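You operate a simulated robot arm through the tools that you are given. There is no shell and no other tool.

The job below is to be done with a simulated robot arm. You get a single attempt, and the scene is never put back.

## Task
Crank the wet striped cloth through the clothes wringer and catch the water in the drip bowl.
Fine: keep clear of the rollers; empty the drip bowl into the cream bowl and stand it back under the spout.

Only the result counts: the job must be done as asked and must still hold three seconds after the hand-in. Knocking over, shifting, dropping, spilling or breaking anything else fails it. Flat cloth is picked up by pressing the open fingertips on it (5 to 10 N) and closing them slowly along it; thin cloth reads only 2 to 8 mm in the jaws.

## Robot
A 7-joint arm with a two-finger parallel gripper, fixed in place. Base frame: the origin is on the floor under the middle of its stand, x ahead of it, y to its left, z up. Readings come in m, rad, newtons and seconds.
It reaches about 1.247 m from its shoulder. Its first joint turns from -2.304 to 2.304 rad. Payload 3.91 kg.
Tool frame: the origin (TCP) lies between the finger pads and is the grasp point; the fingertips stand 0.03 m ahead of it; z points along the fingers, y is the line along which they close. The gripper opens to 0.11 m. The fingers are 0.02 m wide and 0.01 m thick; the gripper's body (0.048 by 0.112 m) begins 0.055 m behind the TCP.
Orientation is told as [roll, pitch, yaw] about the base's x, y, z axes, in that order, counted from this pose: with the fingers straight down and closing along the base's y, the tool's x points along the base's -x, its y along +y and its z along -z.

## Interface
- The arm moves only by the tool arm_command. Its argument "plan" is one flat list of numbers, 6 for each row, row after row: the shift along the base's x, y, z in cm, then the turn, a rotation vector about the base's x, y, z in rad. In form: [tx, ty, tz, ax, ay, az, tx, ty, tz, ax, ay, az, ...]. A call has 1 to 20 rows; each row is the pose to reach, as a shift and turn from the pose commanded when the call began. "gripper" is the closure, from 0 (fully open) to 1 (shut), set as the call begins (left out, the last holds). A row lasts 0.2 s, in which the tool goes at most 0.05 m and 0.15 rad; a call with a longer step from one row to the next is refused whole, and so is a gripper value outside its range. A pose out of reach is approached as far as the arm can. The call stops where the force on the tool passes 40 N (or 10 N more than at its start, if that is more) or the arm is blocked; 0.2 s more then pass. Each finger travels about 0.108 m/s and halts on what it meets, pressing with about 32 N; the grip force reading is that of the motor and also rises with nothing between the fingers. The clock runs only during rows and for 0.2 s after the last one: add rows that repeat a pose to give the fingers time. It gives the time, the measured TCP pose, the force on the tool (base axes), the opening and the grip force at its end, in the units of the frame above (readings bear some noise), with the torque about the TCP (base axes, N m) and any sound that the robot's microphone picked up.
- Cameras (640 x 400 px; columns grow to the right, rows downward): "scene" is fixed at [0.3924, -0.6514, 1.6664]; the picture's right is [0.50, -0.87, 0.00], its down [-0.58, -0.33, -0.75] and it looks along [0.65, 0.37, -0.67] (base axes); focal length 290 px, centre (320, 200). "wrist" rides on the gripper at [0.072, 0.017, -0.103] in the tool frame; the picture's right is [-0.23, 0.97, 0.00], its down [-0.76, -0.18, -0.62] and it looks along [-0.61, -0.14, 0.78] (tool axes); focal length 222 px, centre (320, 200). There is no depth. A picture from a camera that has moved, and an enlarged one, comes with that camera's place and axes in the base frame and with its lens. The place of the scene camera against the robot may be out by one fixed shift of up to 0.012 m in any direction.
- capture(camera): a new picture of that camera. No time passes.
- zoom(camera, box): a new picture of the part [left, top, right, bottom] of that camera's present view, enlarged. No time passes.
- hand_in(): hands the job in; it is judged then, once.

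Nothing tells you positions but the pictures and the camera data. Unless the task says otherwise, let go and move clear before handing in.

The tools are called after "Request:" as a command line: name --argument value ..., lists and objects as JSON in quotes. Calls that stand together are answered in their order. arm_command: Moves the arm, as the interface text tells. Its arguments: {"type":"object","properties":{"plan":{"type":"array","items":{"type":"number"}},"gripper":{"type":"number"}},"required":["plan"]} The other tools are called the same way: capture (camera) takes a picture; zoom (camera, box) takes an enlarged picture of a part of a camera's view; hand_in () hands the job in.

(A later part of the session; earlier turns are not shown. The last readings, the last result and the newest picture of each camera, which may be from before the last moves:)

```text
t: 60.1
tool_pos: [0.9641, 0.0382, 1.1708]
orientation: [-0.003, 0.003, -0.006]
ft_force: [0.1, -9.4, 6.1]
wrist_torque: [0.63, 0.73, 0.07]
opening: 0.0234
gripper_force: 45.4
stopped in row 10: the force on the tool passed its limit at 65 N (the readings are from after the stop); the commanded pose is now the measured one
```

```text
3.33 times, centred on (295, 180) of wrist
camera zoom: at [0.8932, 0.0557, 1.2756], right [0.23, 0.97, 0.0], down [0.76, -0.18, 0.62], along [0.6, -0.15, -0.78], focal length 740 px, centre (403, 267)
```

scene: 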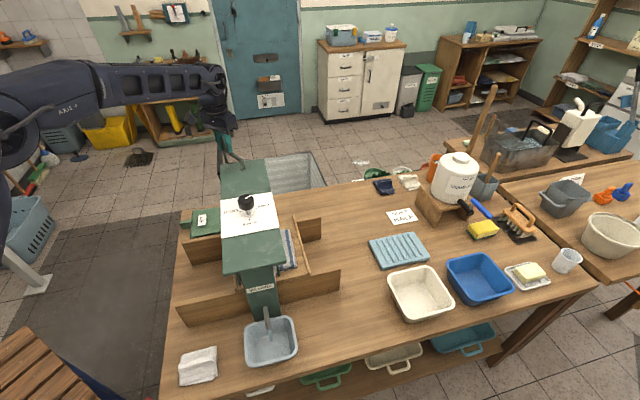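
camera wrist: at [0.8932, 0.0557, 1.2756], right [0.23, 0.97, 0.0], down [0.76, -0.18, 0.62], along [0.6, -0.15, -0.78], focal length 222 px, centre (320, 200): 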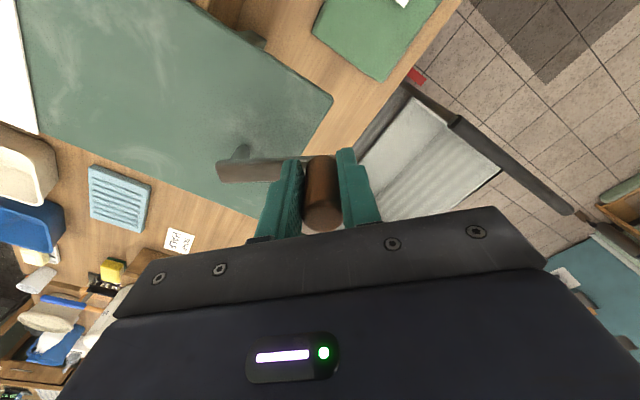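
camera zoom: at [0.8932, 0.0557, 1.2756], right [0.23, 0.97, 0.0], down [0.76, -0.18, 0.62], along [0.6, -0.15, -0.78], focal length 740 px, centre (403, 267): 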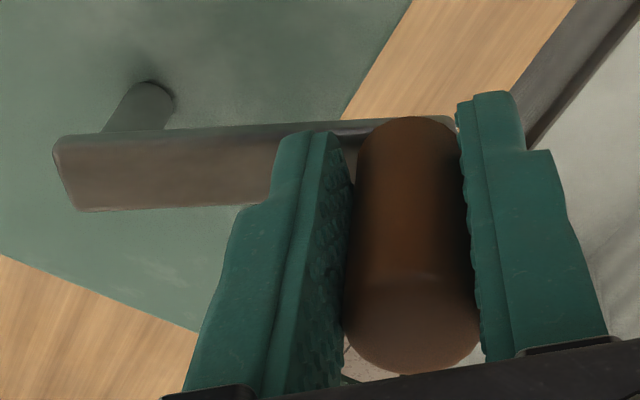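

The handle is now at about (0.975, 0.038), near the edge of the pads, so I'll regrip. I'll open, centre on the handle, and turn the wrist so the fingers push along the handle's path, which tolerates radius errors.

Request:
arm_command --plan '[0, 0, 0, 0, 0, 0, 0, 0, 0, 0, 0, 0, 0.6, 0, 0, 0, 0, 0, 1.1, 0, 0, 0, 0, 0, 1.1, 0, 0, 0, 0, 0]' --gripper 0.3

Request:
zoom --camera "wrist" --box '[200, 100, 430, 240]'

Request:
zoom --camera "scene" --box '[160, 240, 360, 365]'

```text
t: 61.3
tool_pos: [0.9762, 0.0403, 1.1707]
orientation: [-0.002, 0.003, -0.004]
ft_force: [0.9, -0.5, 0.0]
wrist_torque: [0.0, 0.04, -0.03]
opening: 0.0767
gripper_force: 0.0
```

```text
2.78 times, centred on (315, 170) of wrist
camera zoom: at [0.9043, 0.0577, 1.2743], right [0.23, 0.97, 0.0], down [0.76, -0.18, 0.62], along [0.6, -0.15, -0.78], focal length 618 px, centre (334, 284)
```

zoom: 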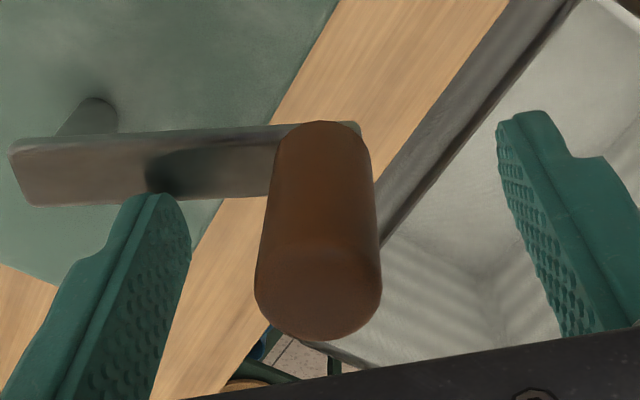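

```text
3.20 times, centred on (260, 302) of scene
camera zoom: at [0.3924, -0.6514, 1.6664], right [0.5, -0.87, 0.0], down [-0.58, -0.33, -0.75], along [0.65, 0.37, -0.67], focal length 929 px, centre (512, -128)
```

zoom: 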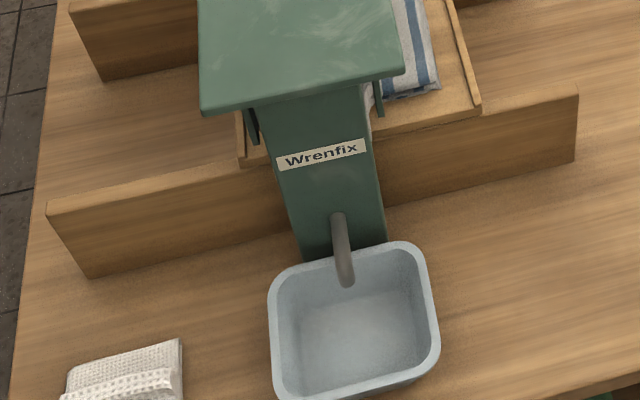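

The handle axis is at (0.973, 0.037), which gives the pivot at (0.9625, -0.0285), a radius of 6.7 cm and an angle of 81°. I'll turn the wrist by 1.41 rad around it with the fingers open, then close lightly.

Request:
arm_command --plan '[-0.1, -0.1, 0, 0, 0, 0.14, -0.2, -0.2, 0, 0, 0, 0.28, -0.3, -0.25, 0, 0, 0, 0.42, -0.3, -0.25, 0, 0, 0, 0.56, -0.3, -0.25, 0, 0, 0, 0.7, -0.3, -0.25, 0, 0, 0, 0.84, -0.3, -0.25, 0, 0, 0, 0.98, -0.3, -0.25, 0, 0, 0, 1.12, -0.3, -0.25, 0, 0, 0, 1.26, -0.3, -0.25, 0, 0, 0, 1.4, -0.3, -0.25, 0, 0, 0, 1.414]' --gripper 0.3

Request:
capture --camera "wrist"

```text
t: 63.7
tool_pos: [0.9721, 0.0361, 1.1722]
orientation: [-0.004, 0.002, 1.41]
ft_force: [0.6, 0.1, 0.0]
wrist_torque: [0.0, 0.05, -0.02]
opening: 0.077
gripper_force: 0.0
```

```text
taken
camera wrist: at [0.9448, -0.0319, 1.2752], right [-0.92, 0.38, 0.0], down [0.3, 0.72, 0.62], along [0.24, 0.57, -0.78], focal length 222 px, centre (320, 200)
```

wrist: 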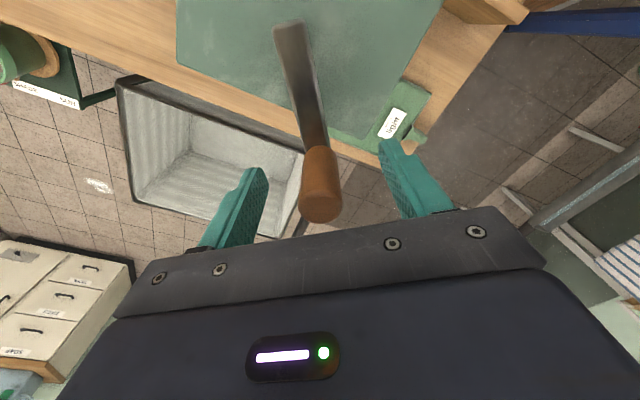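

The handle sits centred between the fingers. I'll close lightly and turn another 79° clockwise with the wrist following.

Request:
arm_command --plan '[0, 0, 0, 0, 0, 0, 0, 0, 0, 0, 0, 0, 0, 0, 0, 0, 0, 0]' --gripper 0.8

Request:
arm_command --plan '[0.88, 0.05, 0, 0, 0, -0.122, 1.757, -0.268, 0, 0, 0, -0.262, 2.58, -0.705, 0, 0, 0, -0.401, 3.334, -1.253, 0, 0, 0, -0.541, 4.004, -1.9, 0, 0, 0, -0.681, 4.578, -2.635, 0, 0, 0, -0.82, 5.044, -3.441, 0, 0, 0, -0.96, 5.393, -4.306, 0, 0, 0, -1.1, 5.618, -5.21, 0, 0, 0, -1.239, 5.716, -6.137, 0, 0, 0, -1.379]'

Request:
capture --camera "wrist"

Request:
capture --camera "scene"

Request:
zoom --camera "scene" --box '[160, 210, 360, 365]'

```text
t: 64.5
tool_pos: [0.973, 0.0372, 1.1719]
orientation: [-0.004, 0.001, 1.41]
ft_force: [1.5, -0.7, -1.0]
wrist_torque: [-0.01, 0.17, 0.02]
opening: 0.023
gripper_force: 45.7
```

```text
t: 66.7
tool_pos: [1.0304, -0.0212, 1.1723]
orientation: [-0.002, -0.001, 0.027]
ft_force: [17.3, 7.7, 0.2]
wrist_torque: [0.42, -1.18, -0.36]
opening: 0.0233
gripper_force: 45.1
```

```text
taken
camera wrist: at [0.9576, -0.0071, 1.2752], right [0.2, 0.98, 0.0], down [0.76, -0.15, 0.63], along [0.61, -0.13, -0.78], focal length 222 px, centre (320, 200)
```

wrist: 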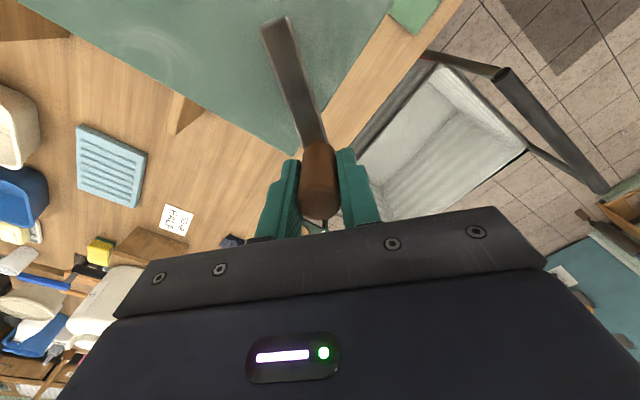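

```text
taken
```

scene: 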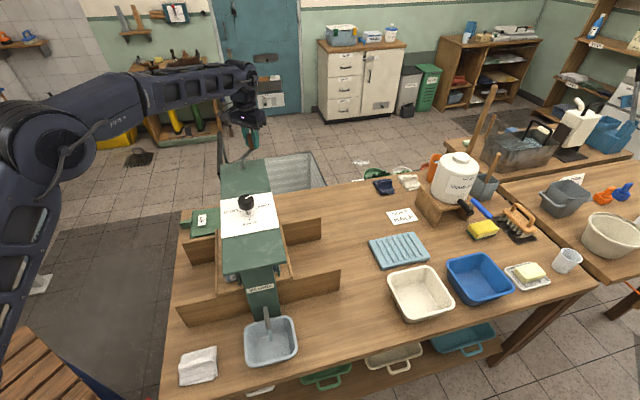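

```text
2.58 times, centred on (260, 288) of scene
camera zoom: at [0.3924, -0.6514, 1.6664], right [0.5, -0.87, 0.0], down [-0.58, -0.33, -0.75], along [0.65, 0.37, -0.67], focal length 749 px, centre (475, -26)
```

zoom: 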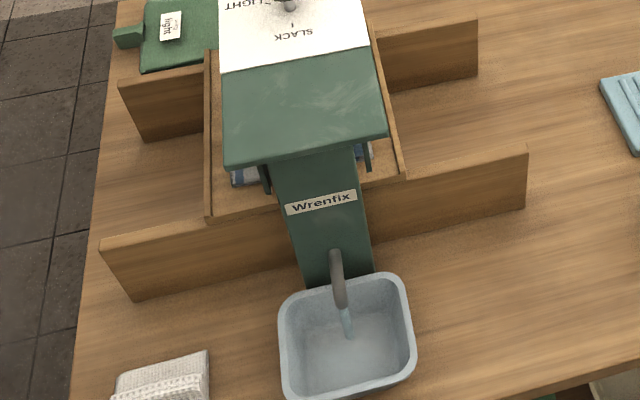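

The sled is coming out on the output side and water keeps running into the bowl. I'll continue clockwise another 80°.

Request:
arm_command --plan '[0.137, -0.983, 0, 0, 0, -0.14, -0.025, -1.904, 0, 0, 0, -0.279, -0.314, -2.793, 0, 0, 0, -0.419, -0.724, -3.633, 0, 0, 0, -0.558, -1.246, -4.408, 0, 0, 0, -0.698, -1.872, -5.102, 0, 0, 0, -0.838, -2.588, -5.703, 0, 0, 0, -0.977, -3.38, -6.198, 0, 0, 0, -1.117, -4.235, -6.579, 0, 0, 0, -1.257, -5.133, -6.836, 0, 0, 0, -1.396]'

Request:
capture --camera "wrist"

Request:
capture --camera "scene"

Request:
zoom --camera "scene" --box '[160, 210, 360, 365]'

```text
t: 68.9
tool_pos: [0.9795, -0.0949, 1.1708]
orientation: [-0.002, -0.001, -1.37]
ft_force: [6.6, -27.6, 14.9]
wrist_torque: [-1.0, -0.39, 0.03]
opening: 0.023
gripper_force: 45.8
```

```text
taken
camera wrist: at [0.9815, -0.0215, 1.2753], right [1.0, -0.03, 0.0], down [-0.02, -0.78, 0.62], along [-0.02, -0.62, -0.78], focal length 222 px, centre (320, 200)
```

wrist: 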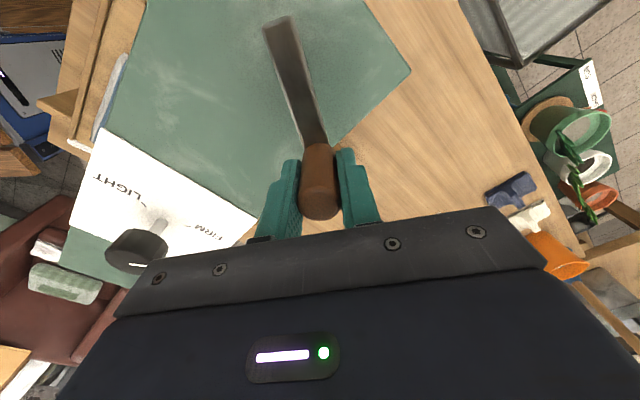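

```text
taken
```

scene: 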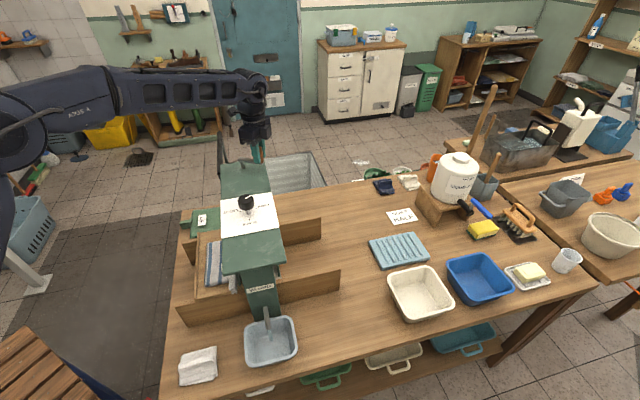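

```text
2.58 times, centred on (260, 288) of scene
camera zoom: at [0.3924, -0.6514, 1.6664], right [0.5, -0.87, 0.0], down [-0.58, -0.33, -0.75], along [0.65, 0.37, -0.67], focal length 749 px, centre (475, -26)
```

zoom: 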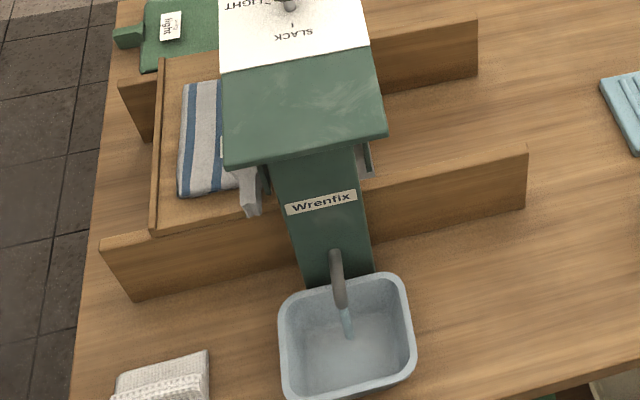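

Most of the cloth is through and water is still running. I'll continue about 48° more clockwise with a small correction to the circle.

Request:
arm_command --plan '[-1.018, -0.431, 0, 0, 0, -0.14, -1.968, -0.431, 0, 0, 0, -0.279, -2.907, -0.298, 0, 0, 0, -0.419, -3.819, -0.037, 0, 0, 0, -0.558, -4.686, 0.349, 0, 0, 0, -0.698, -5.49, 0.852, 0, 0, 0, -0.76]'

Request:
capture --camera "wrist"

Request:
zoom --camera "scene" --box '[160, 210, 360, 365]'

```text
t: 70.3
tool_pos: [0.9238, -0.0835, 1.1722]
orientation: [-0.004, 0.003, -2.127]
ft_force: [-18.6, -20.8, 10.1]
wrist_torque: [-0.42, -0.89, 0.23]
opening: 0.0235
gripper_force: 45.0
```

```text
taken
camera wrist: at [0.9764, -0.0323, 1.2752], right [0.71, -0.71, -0.01], down [-0.55, -0.55, 0.62], along [-0.44, -0.44, -0.78], focal length 222 px, centre (320, 200)
```

wrist: 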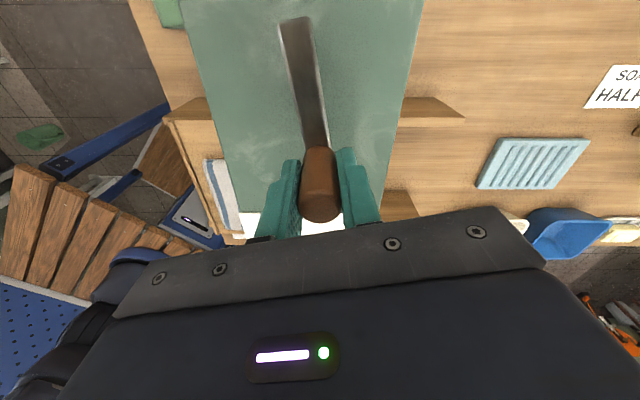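

```text
2.58 times, centred on (260, 288) of scene
camera zoom: at [0.3924, -0.6514, 1.6664], right [0.5, -0.87, 0.0], down [-0.58, -0.33, -0.75], along [0.65, 0.37, -0.67], focal length 749 px, centre (475, -26)
```

zoom: 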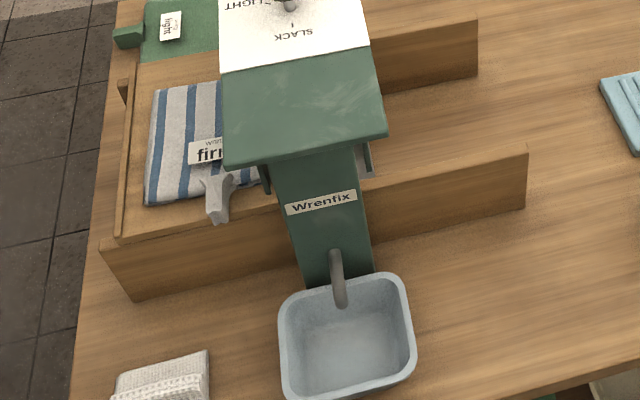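

The cloth is nearly clear of the rollers; its trailing edge is just past the nip by my estimate. I'll turn another 20° and check again.

Request:
arm_command --plan '[-0.596, 0.218, 0, 0, 0, -0.06, -1.038, 0.638, 0, 0, 0, -0.12, -1.443, 1.096, 0, 0, 0, -0.12, -1.806, 1.587, 0, 0, 0, -0.12]'

Request:
zoom --camera "scene" --box '[160, 210, 360, 365]'

Request:
zoom --camera "scene" --box '[170, 200, 290, 290]'

```text
t: 71.2
tool_pos: [0.9131, -0.0738, 1.1718]
orientation: [0.003, 0.004, -2.249]
ft_force: [22.3, -6.7, -9.6]
wrist_torque: [0.16, 0.04, 0.29]
opening: 0.0236
gripper_force: 45.2
stopped in row 4: the force on the tool passed its limit at 48 N (the readings are from after the stop); the commanded pose is now the measured one
```

```text
2.58 times, centred on (260, 288) of scene
camera zoom: at [0.3924, -0.6514, 1.6664], right [0.5, -0.87, 0.0], down [-0.58, -0.33, -0.75], along [0.65, 0.37, -0.67], focal length 749 px, centre (475, -26)
```

zoom: 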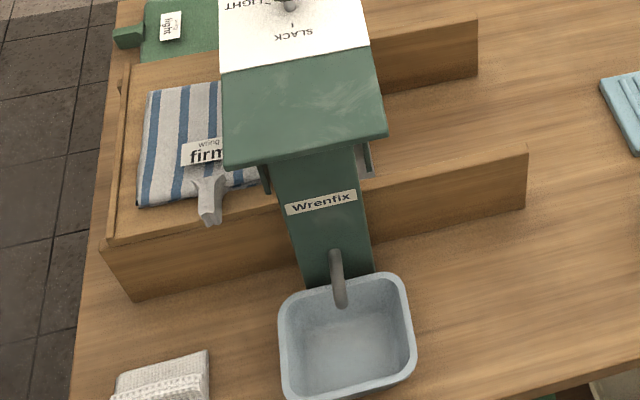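

```text
4.44 times, centred on (230, 245) of scene
camera zoom: at [0.3924, -0.6514, 1.6664], right [0.5, -0.87, 0.0], down [-0.58, -0.33, -0.75], along [0.65, 0.37, -0.67], focal length 1290 px, centre (720, 0)
```

zoom: 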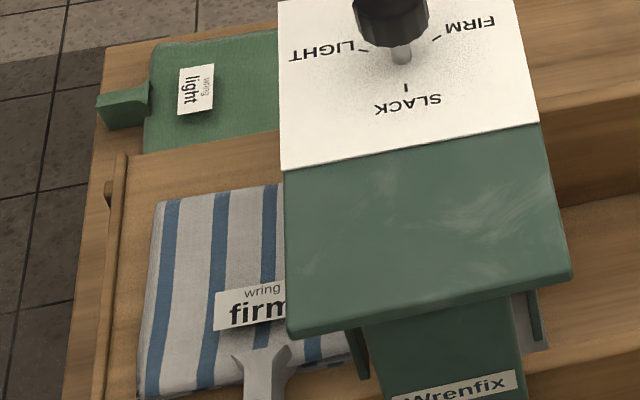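

The crank now resists after almost exactly one full turn, with the sled at the end of its rails. I'll nudge it a little further to tell a hard stop from a radius error.

Request:
arm_command --plan '[0.1, 0.1, 0, 0, 0, 0, -0.15, 0.35, 0, 0, 0, 0, -0.35, 0.6, 0, 0, 0, 0]'

Request:
zoom --camera "scene" --box '[170, 200, 290, 290]'

Request:
capture --camera "wrist"

```text
t: 71.7
tool_pos: [0.9133, -0.0732, 1.1701]
orientation: [0.007, 0.003, -2.253]
ft_force: [23.4, -8.0, -10.2]
wrist_torque: [0.46, 0.42, 0.26]
opening: 0.0235
gripper_force: 44.8
stopped in row 2: the force on the tool passed its limit at 44 N (the readings are from after the stop); the commanded pose is now the measured one
```

```text
4.44 times, centred on (230, 245) of scene
camera zoom: at [0.3924, -0.6514, 1.6664], right [0.5, -0.87, 0.0], down [-0.58, -0.33, -0.75], along [0.65, 0.37, -0.67], focal length 1290 px, centre (720, 0)
```

zoom: 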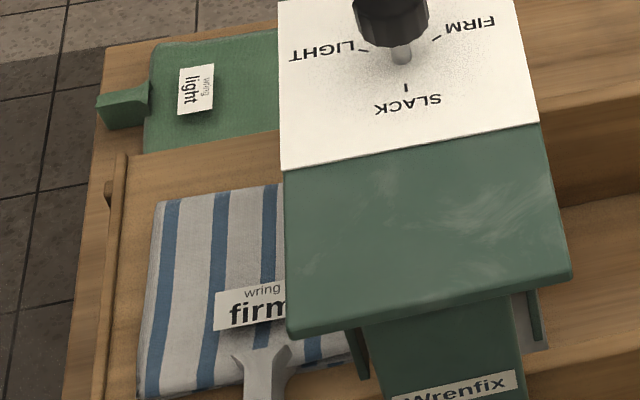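

```text
taken
camera wrist: at [0.9717, -0.0301, 1.2754], right [0.61, -0.79, 0.01], down [-0.62, -0.48, 0.62], along [-0.49, -0.38, -0.79], focal length 222 px, centre (320, 200)
```

wrist: 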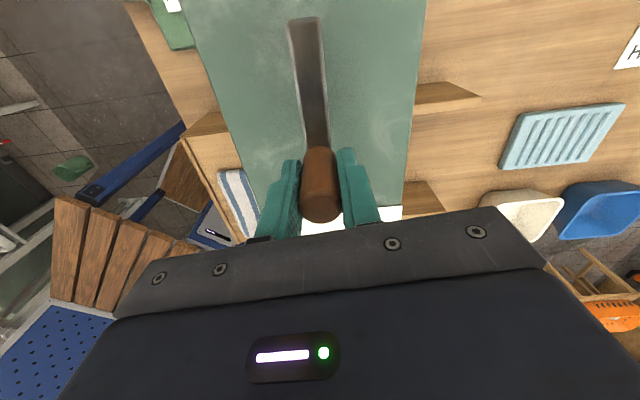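

That is a hard stop, so the sled's full travel is done. I'll release the handle and rise clear.

Request:
arm_command --plan '[0, 0, 0, 0, 0, 0, 0, 0, 0, 0, 0, 0, 0, 0, 0, 0, 0, 0]' --gripper 0.3

Request:
arm_command --plan '[0, 0, 3, 0, 0, 0, 0, 0, 6, 0, 0, 0, 0, 0, 9, 0, 0, 0, 0, 0, 13, 0, 0, 0, 0, 0, 17, 0, 0, 0]'

Request:
capture --camera "wrist"

Request:
zoom --camera "scene" --box '[160, 210, 360, 365]'

```text
t: 72.5
tool_pos: [0.9134, -0.0746, 1.1728]
orientation: [0.006, 0.005, -2.251]
ft_force: [-0.5, -0.6, -0.1]
wrist_torque: [-0.01, 0.0, 0.03]
opening: 0.077
gripper_force: 0.1
```

```text
t: 73.7
tool_pos: [0.9136, -0.073, 1.3427]
orientation: [0.006, 0.004, -2.252]
ft_force: [0.1, -0.5, -1.2]
wrist_torque: [-0.01, 0.04, -0.01]
opening: 0.0768
gripper_force: 0.1
```

```text
taken
camera wrist: at [0.9718, -0.0284, 1.4461], right [0.61, -0.79, 0.0], down [-0.62, -0.48, 0.62], along [-0.49, -0.38, -0.78], focal length 222 px, centre (320, 200)
```

wrist: 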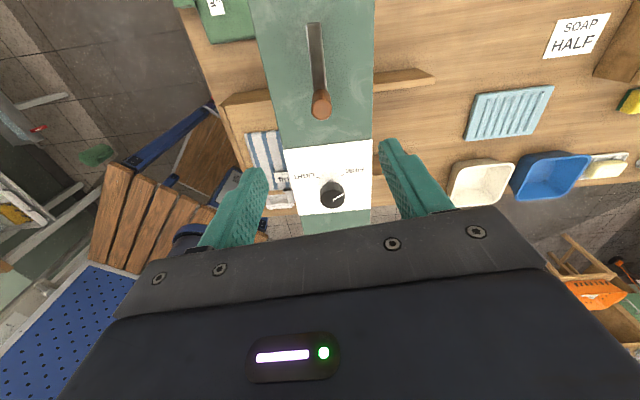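

```text
2.58 times, centred on (260, 288) of scene
camera zoom: at [0.3924, -0.6514, 1.6664], right [0.5, -0.87, 0.0], down [-0.58, -0.33, -0.75], along [0.65, 0.37, -0.67], focal length 749 px, centre (475, -26)
```

zoom: 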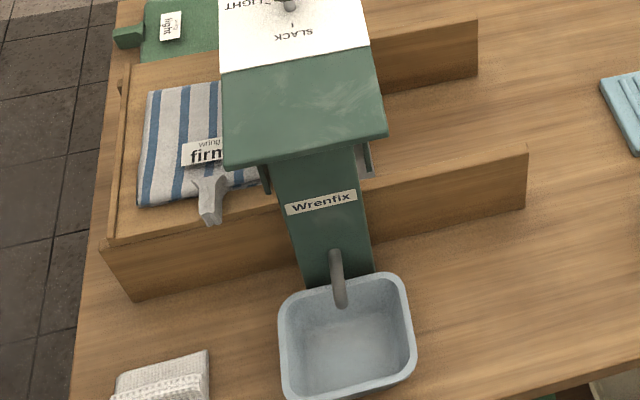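

The handle is free and the knob is unchanged. Now I'll check how much water the drip bowl holds.

Request:
zoom --camera "scene" --box '[235, 295, 310, 370]'

Request:
zoom --camera "scene" --box '[380, 250, 470, 330]'

```text
5.33 times, centred on (272, 332) of scene
camera zoom: at [0.3924, -0.6514, 1.6664], right [0.5, -0.87, 0.0], down [-0.58, -0.33, -0.75], along [0.65, 0.37, -0.67], focal length 1548 px, centre (573, -507)
```

zoom: 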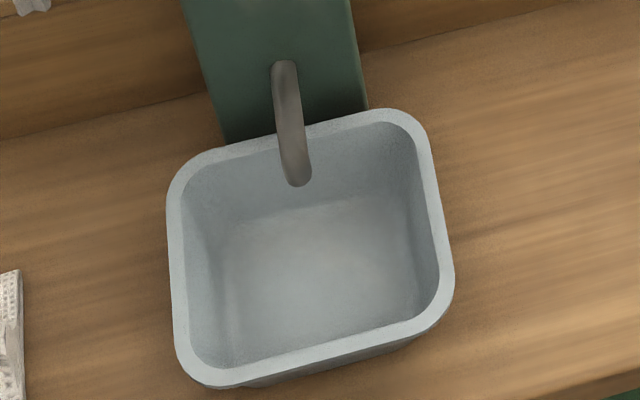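

```text
5.00 times, centred on (425, 290) of scene
camera zoom: at [0.3924, -0.6514, 1.6664], right [0.5, -0.87, 0.0], down [-0.58, -0.33, -0.75], along [0.65, 0.37, -0.67], focal length 1452 px, centre (-205, -250)
```

zoom: 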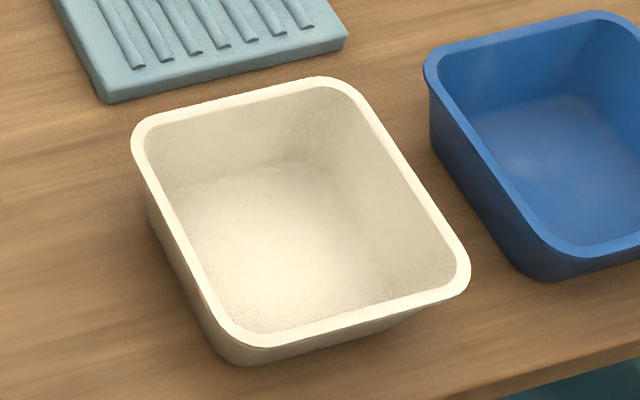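

I can't see the water itself, so I'll treat the bowl as partly full and judge by weight when lifting. I'll go back above the drip bowl's near wall with the same wrist angle as before.

Request:
arm_command --plan '[-2.9, -2.9, 0, 0, 0, 0.122, -5.8, -5.8, 0, 0, 0, 0.244, -8.7, -8.7, 0, 0, 0, 0.366, -11.6, -11.6, 0, 0, 0, 0.488, -14.5, -14.5, 0, 0, 0, 0.61, -17.4, -17.4, 0, 0, 0, 0.732, -20.3, -20.3, -0.5, 0, 0, 0.854, -23.2, -23.2, -1, 0, 0, 0.976, -26.1, -26.1, -2, 0, 0, 1.098, -29, -29, -3, 0, 0, 1.22, -31.8, -31.9, -4, 0, 0, 1.342, -34.6, -34.7, -4, 0, 0, 1.466]' --gripper 0.55

Request:
capture --camera "wrist"

Request:
zoom --camera "wrist" --box '[290, 0, 450, 120]'

```text
t: 76.3
tool_pos: [0.5667, -0.4197, 1.3018]
orientation: [0.004, 0.003, -0.783]
ft_force: [0.1, 0.3, -0.3]
wrist_torque: [-0.03, 0.01, 0.02]
opening: 0.0494
gripper_force: 0.0
```

```text
taken
camera wrist: at [0.527, -0.3589, 1.4065], right [0.85, 0.53, 0.0], down [0.41, -0.67, 0.62], along [0.33, -0.52, -0.78], focal length 222 px, centre (320, 200)
```

wrist: 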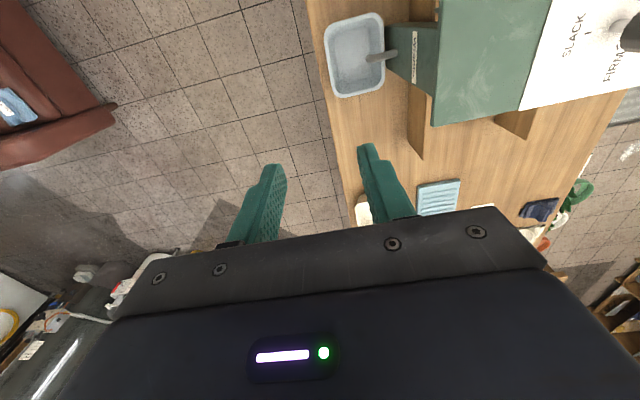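

```text
3.33 times, centred on (370, 60) of wrist
camera zoom: at [0.527, -0.3589, 1.4065], right [0.85, 0.53, 0.0], down [0.41, -0.67, 0.62], along [0.33, -0.52, -0.78], focal length 740 px, centre (153, 667)
```

zoom: 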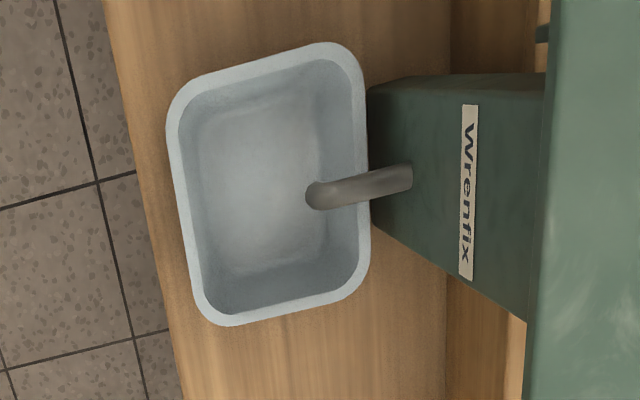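

I'll come down around the near wall again, leaning a bit more to match the wall's slope.

Request:
arm_command --plan '[0, 0, -4, 0, 0, 0, 0, 0, -8, 0, 0, 0, 0, 0, -12, 0, 0, 0, 0, 0, -16, 0, 0, 0, 0, 0, -20, 0, 0, 0, 0, 0, -24, 0.05, -0.05, 0, 0, 0, -28, 0.1, -0.1, 0, 0, 0, -32, 0.155, -0.155, 0, 0.5, 0.4, -36, 0.155, -0.155, 0, 1.0, 0.8, -40, 0.155, -0.155, 0, 1.6, 1.4, -43, 0.155, -0.155, 0, 2.2, 1.9, -45.4, 0.155, -0.155, 0, 2.2, 1.9, -45.4, 0.155, -0.155, 0]' --gripper 0.55

Request:
capture --camera "wrist"

Request:
zoom --camera "wrist" --box '[240, 40, 520, 240]'

```text
t: 79.1
tool_pos: [0.5883, -0.4013, 0.8486]
orientation: [0.227, 0.003, -0.784]
ft_force: [-0.5, 0.0, 0.0]
wrist_torque: [0.0, -0.01, -0.03]
opening: 0.0494
gripper_force: 0.0
```

```text
taken
camera wrist: at [0.5323, -0.3556, 0.9538], right [0.83, 0.51, 0.22], down [0.32, -0.76, 0.57], along [0.45, -0.4, -0.8], focal length 222 px, centre (320, 200)
```

wrist: 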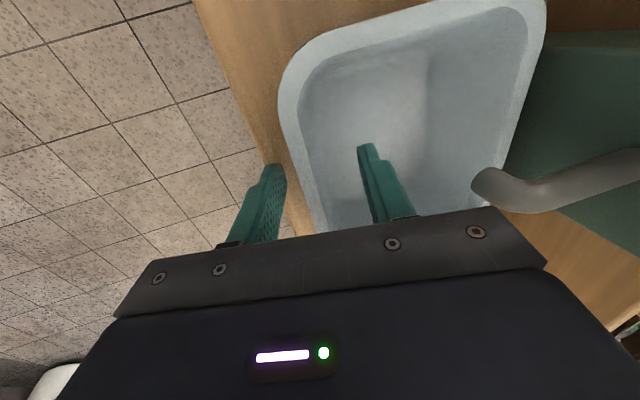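

```text
2.00 times, centred on (380, 140) of wrist
camera zoom: at [0.5323, -0.3556, 0.9538], right [0.83, 0.51, 0.22], down [0.32, -0.76, 0.57], along [0.45, -0.4, -0.8], focal length 444 px, centre (200, 320)
```

zoom: 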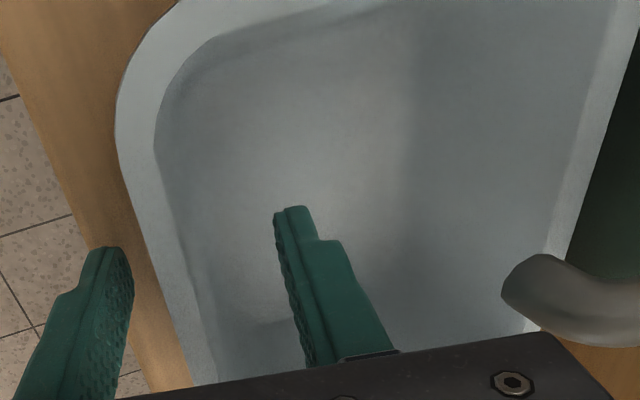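

The wall is between the fingers and the spout is clear. I'll close, then lift 8 mm to weigh the bowl.

Request:
arm_command --plan '[0, 0, 0, 0, 0, 0, 0, 0, 0, 0, 0, 0, 0, 0, 0, 0, 0, 0, 0, 0, 0, 0, 0, 0]' --gripper 1

Request:
arm_command --plan '[0, 0, 0.3, 0, 0, 0, 0, 0, 0.6, 0, 0, 0, 0, 0, 0.9, 0, 0, 0, 0, 0, 0.9, 0, 0, 0]'

Request:
capture --camera "wrist"

Request:
zoom --camera "scene" --box '[180, 240, 360, 370]'

```text
t: 80.1
tool_pos: [0.5872, -0.4004, 0.8491]
orientation: [0.227, 0.004, -0.787]
ft_force: [0.5, -0.5, -0.3]
wrist_torque: [-0.02, -0.01, 0.0]
opening: 0.0033
gripper_force: 32.3
```

```text
t: 81.1
tool_pos: [0.5875, -0.4014, 0.8576]
orientation: [0.225, 0.004, -0.785]
ft_force: [-0.1, 0.1, -1.1]
wrist_torque: [-0.03, 0.06, -0.02]
opening: 0.0032
gripper_force: 31.9
```

```text
taken
camera wrist: at [0.5322, -0.3561, 0.9634], right [0.83, 0.51, 0.22], down [0.32, -0.76, 0.57], along [0.45, -0.4, -0.8], focal length 222 px, centre (320, 200)
```

wrist: 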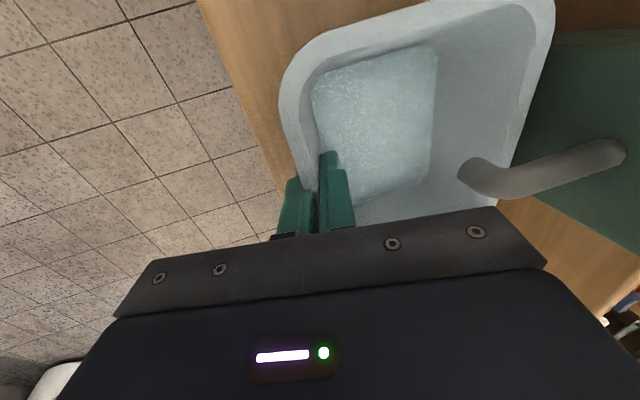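

```text
3.08 times, centred on (270, 305) of scene
camera zoom: at [0.3924, -0.6514, 1.6664], right [0.5, -0.87, 0.0], down [-0.58, -0.33, -0.75], along [0.65, 0.37, -0.67], focal length 893 px, centre (474, -123)
```

zoom: 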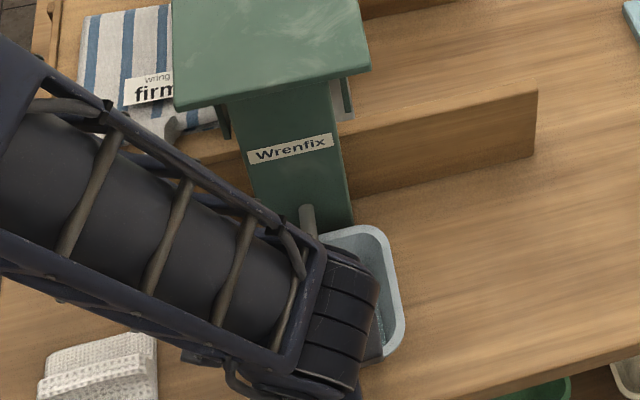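

This time the grip is load-free and I can see a thin layer of water covering the bowl's floor. I'll slide the bowl slowly out from under the spout, staying level.

Request:
arm_command --plan '[0.35, -0.35, 0, 0, 0, 0, 0.85, -0.85, 0, 0, 0, 0, 1.56, -1.56, 0, 0, 0, 0, 2.47, -2.47, 0, 0, 0, 0, 3.54, -3.54, 0, 0, 0, 0, 4.6, -4.6, 0, 0, 0, 0, 5.66, -5.66, 0, 0, 0, 0, 6.72, -6.72, 0, 0, 0, 0, 7.78, -7.78, 0, 0, 0, 0, 8.63, -8.63, 0, 0, 0, 0, 9.33, -9.33, 0, 0, 0, 0, 9.76, -9.76, 0, 0, 0, 0, 9.9, -9.9, 0, 0, 0, 0, 9.9, -9.9, 0, 0, 0, 0]'

Request:
capture --camera "wrist"

Request:
capture --camera "scene"

```text
t: 84.1
tool_pos: [0.6867, -0.5022, 0.8583]
orientation: [0.226, 0.004, -0.785]
ft_force: [-0.3, 1.1, -1.3]
wrist_torque: [-0.02, 0.04, -0.01]
opening: 0.0032
gripper_force: 31.6
```

```text
taken
camera wrist: at [0.6304, -0.4554, 0.963], right [0.83, 0.51, 0.22], down [0.32, -0.76, 0.57], along [0.45, -0.4, -0.8], focal length 222 px, centre (320, 200)
```

wrist: 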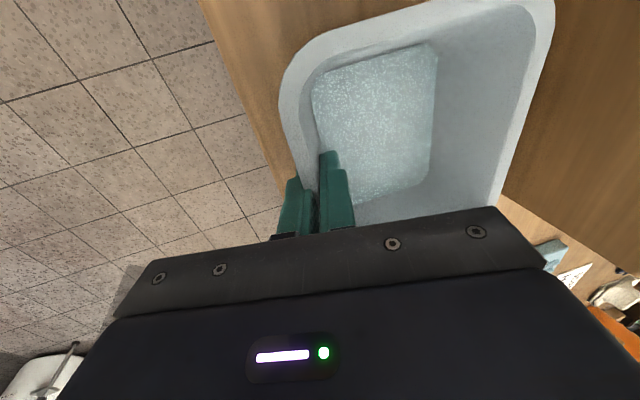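

```text
taken
```

scene: 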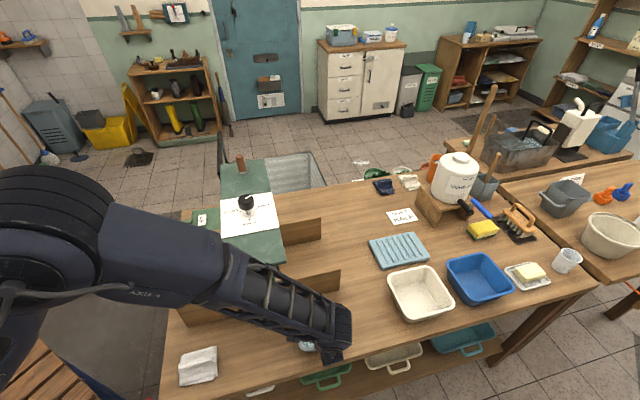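

The water layer is shallow, so the bowl can tilt well past 30° before anything runs out. I'll lift it and carry it level to a waiting spot beside and above the cream bowl.

Request:
arm_command --plan '[0, 0, 0.8, 0, 0, 0, 0, 0, 2.2, 0, 0, 0, 0.5, -0.4, 4, 0, 0, 0, 1.6, -1.4, 5.6, 0, 0, 0, 3.2, -2.8, 6.8, 0, 0, 0, 5, -4.4, 7.5, 0, 0, 0, 7, -6.2, 7.7, 0, 0, 0, 9, -7.9, 7.7, 0, 0, 0, 11, -9.7, 7.7, 0, 0, 0, 13, -11.4, 7.7, 0, 0, 0, 14.8, -13, 7.7, 0, 0, 0, 16, -14.1, 7.7, 0, 0, 0, 16.7, -14.7, 7.7, 0, 0, 0, 16.7, -14.7, 7.7, 0, 0, 0]'

Request:
capture --camera "wrist"

Request:
capture --camera "scene"

```text
t: 87.1
tool_pos: [0.854, -0.6479, 0.9348]
orientation: [0.224, 0.004, -0.785]
ft_force: [-0.5, 0.2, -0.5]
wrist_torque: [-0.03, 0.03, 0.0]
opening: 0.0032
gripper_force: 32.6
```

```text
taken
camera wrist: at [0.7986, -0.6025, 1.0397], right [0.83, 0.51, 0.22], down [0.32, -0.76, 0.57], along [0.45, -0.4, -0.8], focal length 222 px, centre (320, 200)
```

wrist: 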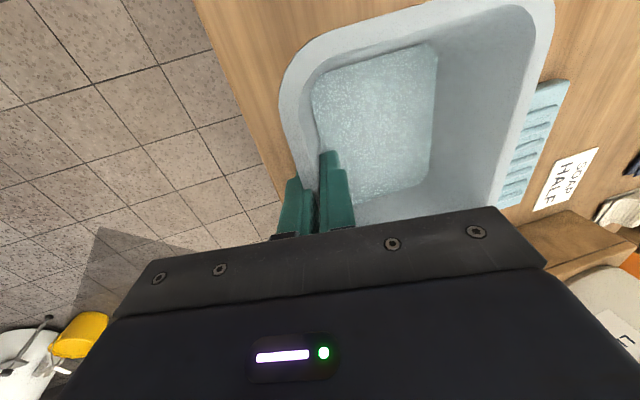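

```text
taken
```

scene: 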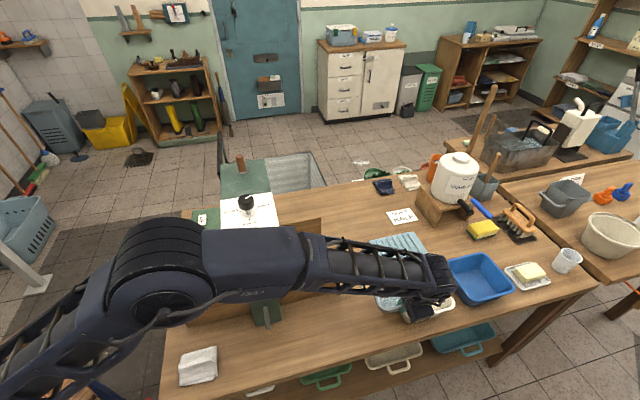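

The bowl is level at the waiting spot. Next I'll tilt it gently to 25°, below the pouring angle, while carrying it over the cream bowl.

Request:
arm_command --plan '[0.6, -0.6, 0, -0.018, -0.018, 0, 1.4, -1.4, 0, -0.042, -0.042, 0, 2.3, -2.3, -0.1, -0.068, -0.068, 0, 3.2, -3.2, -0.2, -0.095, -0.095, 0, 4.1, -4.1, -0.2, -0.122, -0.122, 0, 5, -5, -0.3, -0.149, -0.149, 0, 5.9, -5.9, -0.4, -0.176, -0.176, 0, 6.8, -6.8, -0.4, -0.203, -0.203, 0, 7.7, -7.7, -0.5, -0.23, -0.23, 0, 8.6, -8.6, -0.6, -0.257, -0.257, 0, 9.4, -9.4, -0.7, -0.283, -0.283, 0, 10, -10, -0.7, -0.3, -0.3, 0, 10.25, -10.25, -0.7, -0.3085, -0.3085, 0, 10.25, -10.25, -0.7, -0.3085, -0.3085, 0]'

Request:
capture --camera "wrist"

Request:
capture --camera "scene"

Request:
zoom --camera "scene" --box '[360, 230, 520, 350]'

```text
t: 90.1
tool_pos: [0.9561, -0.7511, 0.9257]
orientation: [0.225, -0.433, -0.786]
ft_force: [0.4, 0.0, -0.6]
wrist_torque: [-0.01, 0.04, 0.02]
opening: 0.0034
gripper_force: 32.1
```

```text
taken
camera wrist: at [0.874, -0.6783, 0.9915], right [0.75, 0.59, 0.29], down [0.1, -0.54, 0.84], along [0.65, -0.6, -0.47], focal length 222 px, centre (320, 200)
```

wrist: 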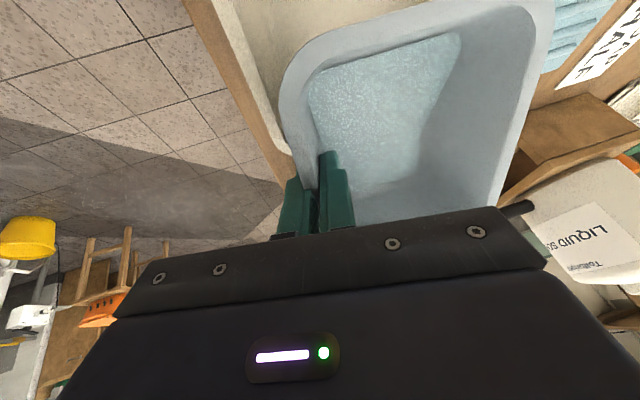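

```text
taken
```

scene: 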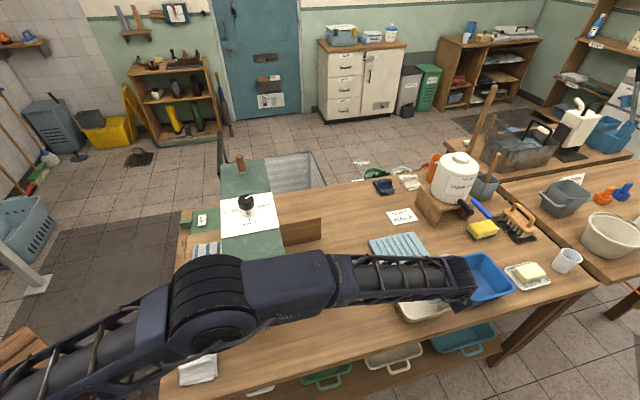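

```text
3.33 times, centred on (440, 290) of scene
camera zoom: at [0.3924, -0.6514, 1.6664], right [0.5, -0.87, 0.0], down [-0.58, -0.33, -0.75], along [0.65, 0.37, -0.67], focal length 968 px, centre (-80, -100)
```

zoom: 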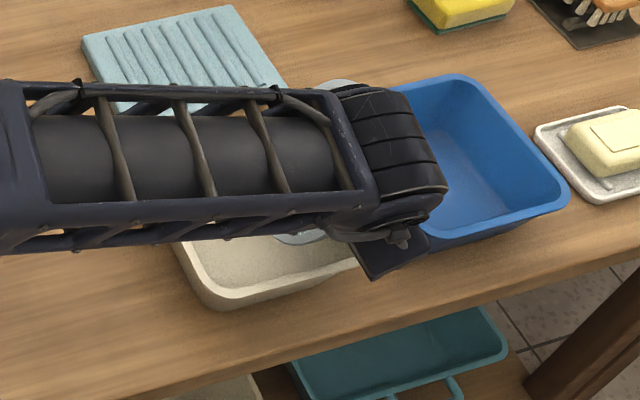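

It reaches and the lip is about 6 cm inside the cream bowl's edge. I'll tilt on to 65°, turning around the lip so it stays over the cream bowl.

Request:
arm_command --plan '[-0.03, 0.27, 0.4, -0.0494, -0.0494, 0, -0.07, 0.55, 0.79, -0.0987, -0.0987, 0, -0.145, 0.845, 1.165, -0.1481, -0.1481, 0, -0.346, 1.046, 1.518, -0.1974, -0.1974, 0, -0.566, 1.266, 1.849, -0.2468, -0.2468, 0, -0.8, 1.5, 2.159, -0.2962, -0.2962, 0, -1.049, 1.749, 2.444, -0.3455, -0.3455, 0, -1.312, 2.012, 2.705, -0.3949, -0.3949, 0, -1.587, 2.287, 2.938, -0.4442, -0.4442, 0, -1.873, 2.573, 3.144, -0.4936, -0.4936, 0]'

Request:
capture --camera "wrist"

Request:
zoom --camera "scene" --box '[340, 220, 520, 350]'

```text
t: 92.3
tool_pos: [0.937, -0.7248, 0.9589]
orientation: [0.224, -1.134, -0.784]
ft_force: [-0.1, 0.5, -1.3]
wrist_torque: [0.0, 0.04, -0.03]
opening: 0.0034
gripper_force: 32.3
```

```text
taken
camera wrist: at [0.8441, -0.6417, 0.9381], right [0.6, 0.74, 0.3], down [-0.35, -0.09, 0.93], along [0.72, -0.66, 0.21], focal length 222 px, centre (320, 200)
```

wrist: 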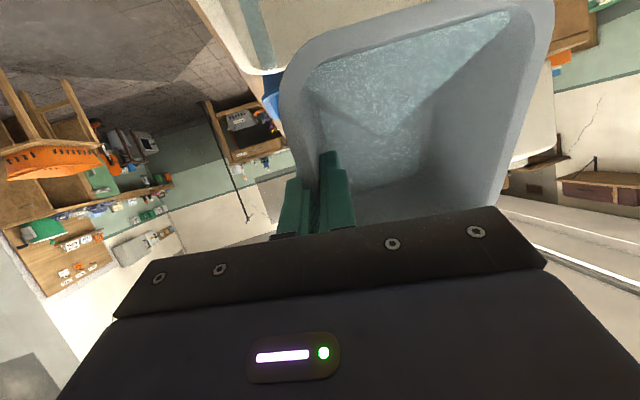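

```text
3.08 times, centred on (430, 285) of scene
camera zoom: at [0.3924, -0.6514, 1.6664], right [0.5, -0.87, 0.0], down [-0.58, -0.33, -0.75], along [0.65, 0.37, -0.67], focal length 893 px, centre (-18, -62)
```

zoom: 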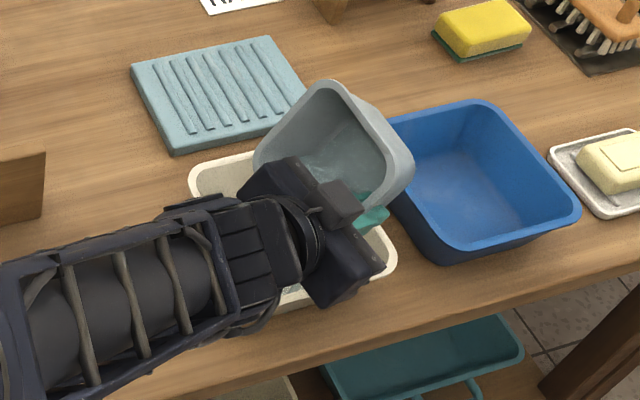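

The water is gathering at the lip, which is over the cream bowl with about 3 cm of margin. I'll tilt slowly on to 105° and hold there to drain.

Request:
arm_command --plan '[-0.295, 0.295, 0.177, -0.0494, -0.0494, 0, -0.598, 0.598, 0.325, -0.0987, -0.0987, 0, -0.908, 0.908, 0.443, -0.1481, -0.1481, 0, -1.223, 1.223, 0.529, -0.1974, -0.1974, 0, -1.541, 1.541, 0.584, -0.2468, -0.2468, 0, -1.861, 1.861, 0.608, -0.2962, -0.2962, 0, -2.182, 2.182, 0.6, -0.3455, -0.3455, 0, -2.502, 2.502, 0.56, -0.3949, -0.3949, 0, -2.819, 2.819, 0.489, -0.4443, -0.4443, 0, -3.131, 3.131, 0.387, -0.4936, -0.4936, 0, -3.131, 3.131, 0.387, -0.4936, -0.4936, 0, -3.131, 3.131, 0.387, -0.4936, -0.4936, 0, -3.131, 3.131, 0.387, -0.4936, -0.4936, 0, -3.131, 3.131, 0.387, -0.4936, -0.4936, 0]'

Request:
capture --camera "wrist"

Request:
zoom --camera "scene" --box '[340, 220, 520, 350]'

```text
t: 95.3
tool_pos: [0.9073, -0.6937, 0.9625]
orientation: [-2.913, -1.313, 2.353]
ft_force: [0.6, -0.1, -0.2]
wrist_torque: [0.0, 0.04, -0.02]
opening: 0.003
gripper_force: 31.3
```

```text
taken
camera wrist: at [0.8434, -0.6408, 0.8664], right [0.48, 0.86, 0.16], down [-0.75, 0.31, 0.59], along [0.46, -0.41, 0.79], focal length 222 px, centre (320, 200)
```

wrist: 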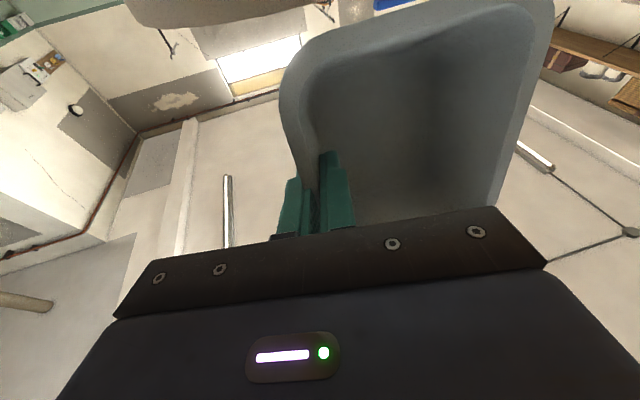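

```text
3.08 times, centred on (430, 285) of scene
camera zoom: at [0.3924, -0.6514, 1.6664], right [0.5, -0.87, 0.0], down [-0.58, -0.33, -0.75], along [0.65, 0.37, -0.67], focal length 893 px, centre (-18, -62)
```

zoom: 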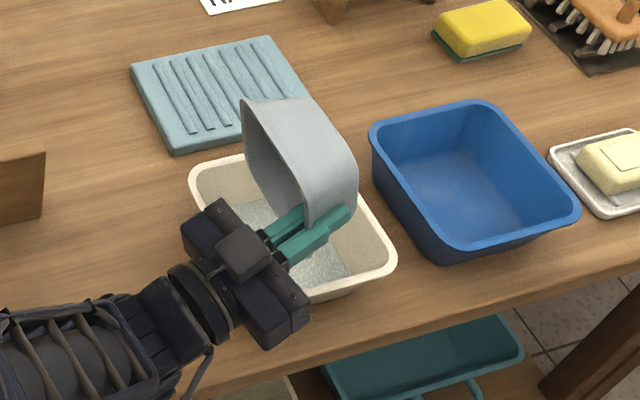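

The water is in the cream bowl and the drip bowl looks empty. I'll hold a little longer so the last drops fall.

Request:
arm_command --plan '[0, 0, 0.1, -0.05, -0.05, 0, 0, 0, 0.2, -0.1, -0.1, 0, 0, 0, 0.2, -0.1, -0.1, 0, 0, 0, 0.2, -0.1, -0.1, 0, 0, 0, 0.2, -0.1, -0.1, 0, 0, 0, 0.2, -0.1, -0.1, 0, 0, 0, 0.2, -0.1, -0.1, 0, 0, 0, 0.2, -0.1, -0.1, 0, 0, 0, 0.2, -0.1, -0.1, 0, 0, 0, 0.2, -0.1, -0.1, 0]'

Request:
capture --camera "wrist"

Request:
zoom --camera "scene" --box '[370, 240, 470, 330]'

```text
t: 97.5
tool_pos: [0.9081, -0.6928, 0.9651]
orientation: [-2.915, -1.171, 2.355]
ft_force: [-0.7, 0.0, -0.1]
wrist_torque: [-0.01, 0.02, 0.02]
opening: 0.0035
gripper_force: 32.2
```

```text
taken
camera wrist: at [0.8537, -0.6508, 0.8577], right [0.47, 0.88, 0.12], down [-0.8, 0.36, 0.48], along [0.38, -0.32, 0.87], focal length 222 px, centre (320, 200)
```

wrist: 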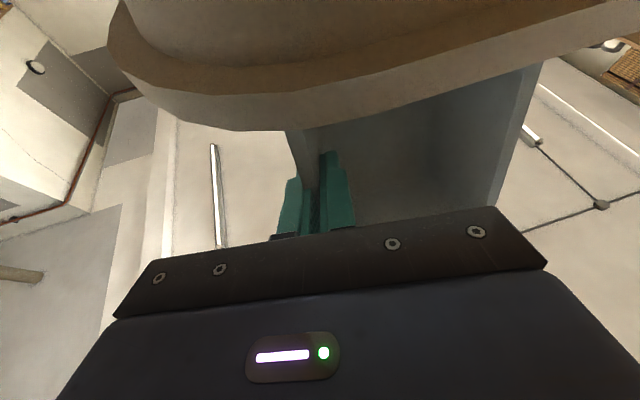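

```text
4.44 times, centred on (420, 285) of scene
camera zoom: at [0.3924, -0.6514, 1.6664], right [0.5, -0.87, 0.0], down [-0.58, -0.33, -0.75], along [0.65, 0.37, -0.67], focal length 1290 px, centre (-124, -178)
```

zoom: 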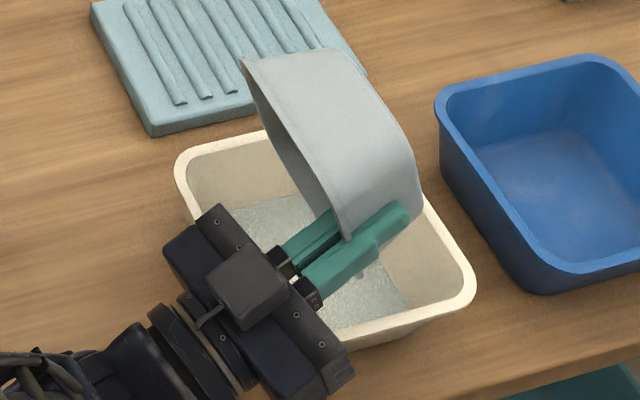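

The drip bowl is empty, but the wrist camera is now close to the cream bowl's rim. I'll raise it and rotate back along the same path.

Request:
arm_command --plan '[0, 0, 0.5, 0.05, 0.05, 0, 0, 0, 0.8, 0.1, 0.1, 0, 0.629, -0.629, 0.97, 0.1987, 0.1987, 0, 1.27, -1.27, 1.02, 0.2974, 0.2974, 0, 1.908, -1.908, 0.94, 0.3962, 0.3962, 0, 2.533, -2.533, 0.74, 0.4949, 0.4949, 0, 3.131, -3.131, 0.41, 0.5936, 0.5936, 0]'

Request:
zoom --camera "scene" --box '[340, 220, 520, 350]'

Request:
capture --camera "wrist"

```text
t: 99.1
tool_pos: [0.937, -0.7259, 0.9674]
orientation: [0.222, -1.128, -0.785]
ft_force: [-0.1, -0.5, -0.4]
wrist_torque: [0.01, 0.02, -0.03]
opening: 0.0035
gripper_force: 31.4
```

```text
3.08 times, centred on (430, 285) of scene
camera zoom: at [0.3924, -0.6514, 1.6664], right [0.5, -0.87, 0.0], down [-0.58, -0.33, -0.75], along [0.65, 0.37, -0.67], focal length 893 px, centre (-18, -62)
```

zoom: 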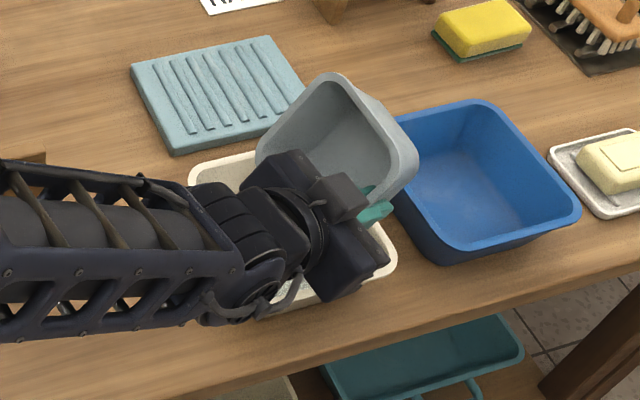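

```text
taken
camera wrist: at [0.8445, -0.642, 0.9482], right [0.6, 0.74, 0.3], down [-0.35, -0.09, 0.93], along [0.72, -0.67, 0.21], focal length 222 px, centre (320, 200)
```

wrist: 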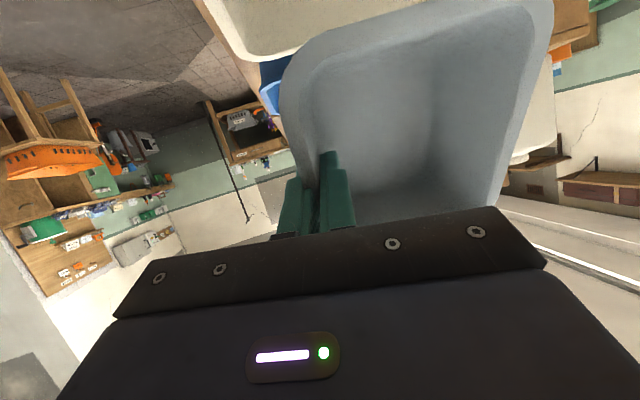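

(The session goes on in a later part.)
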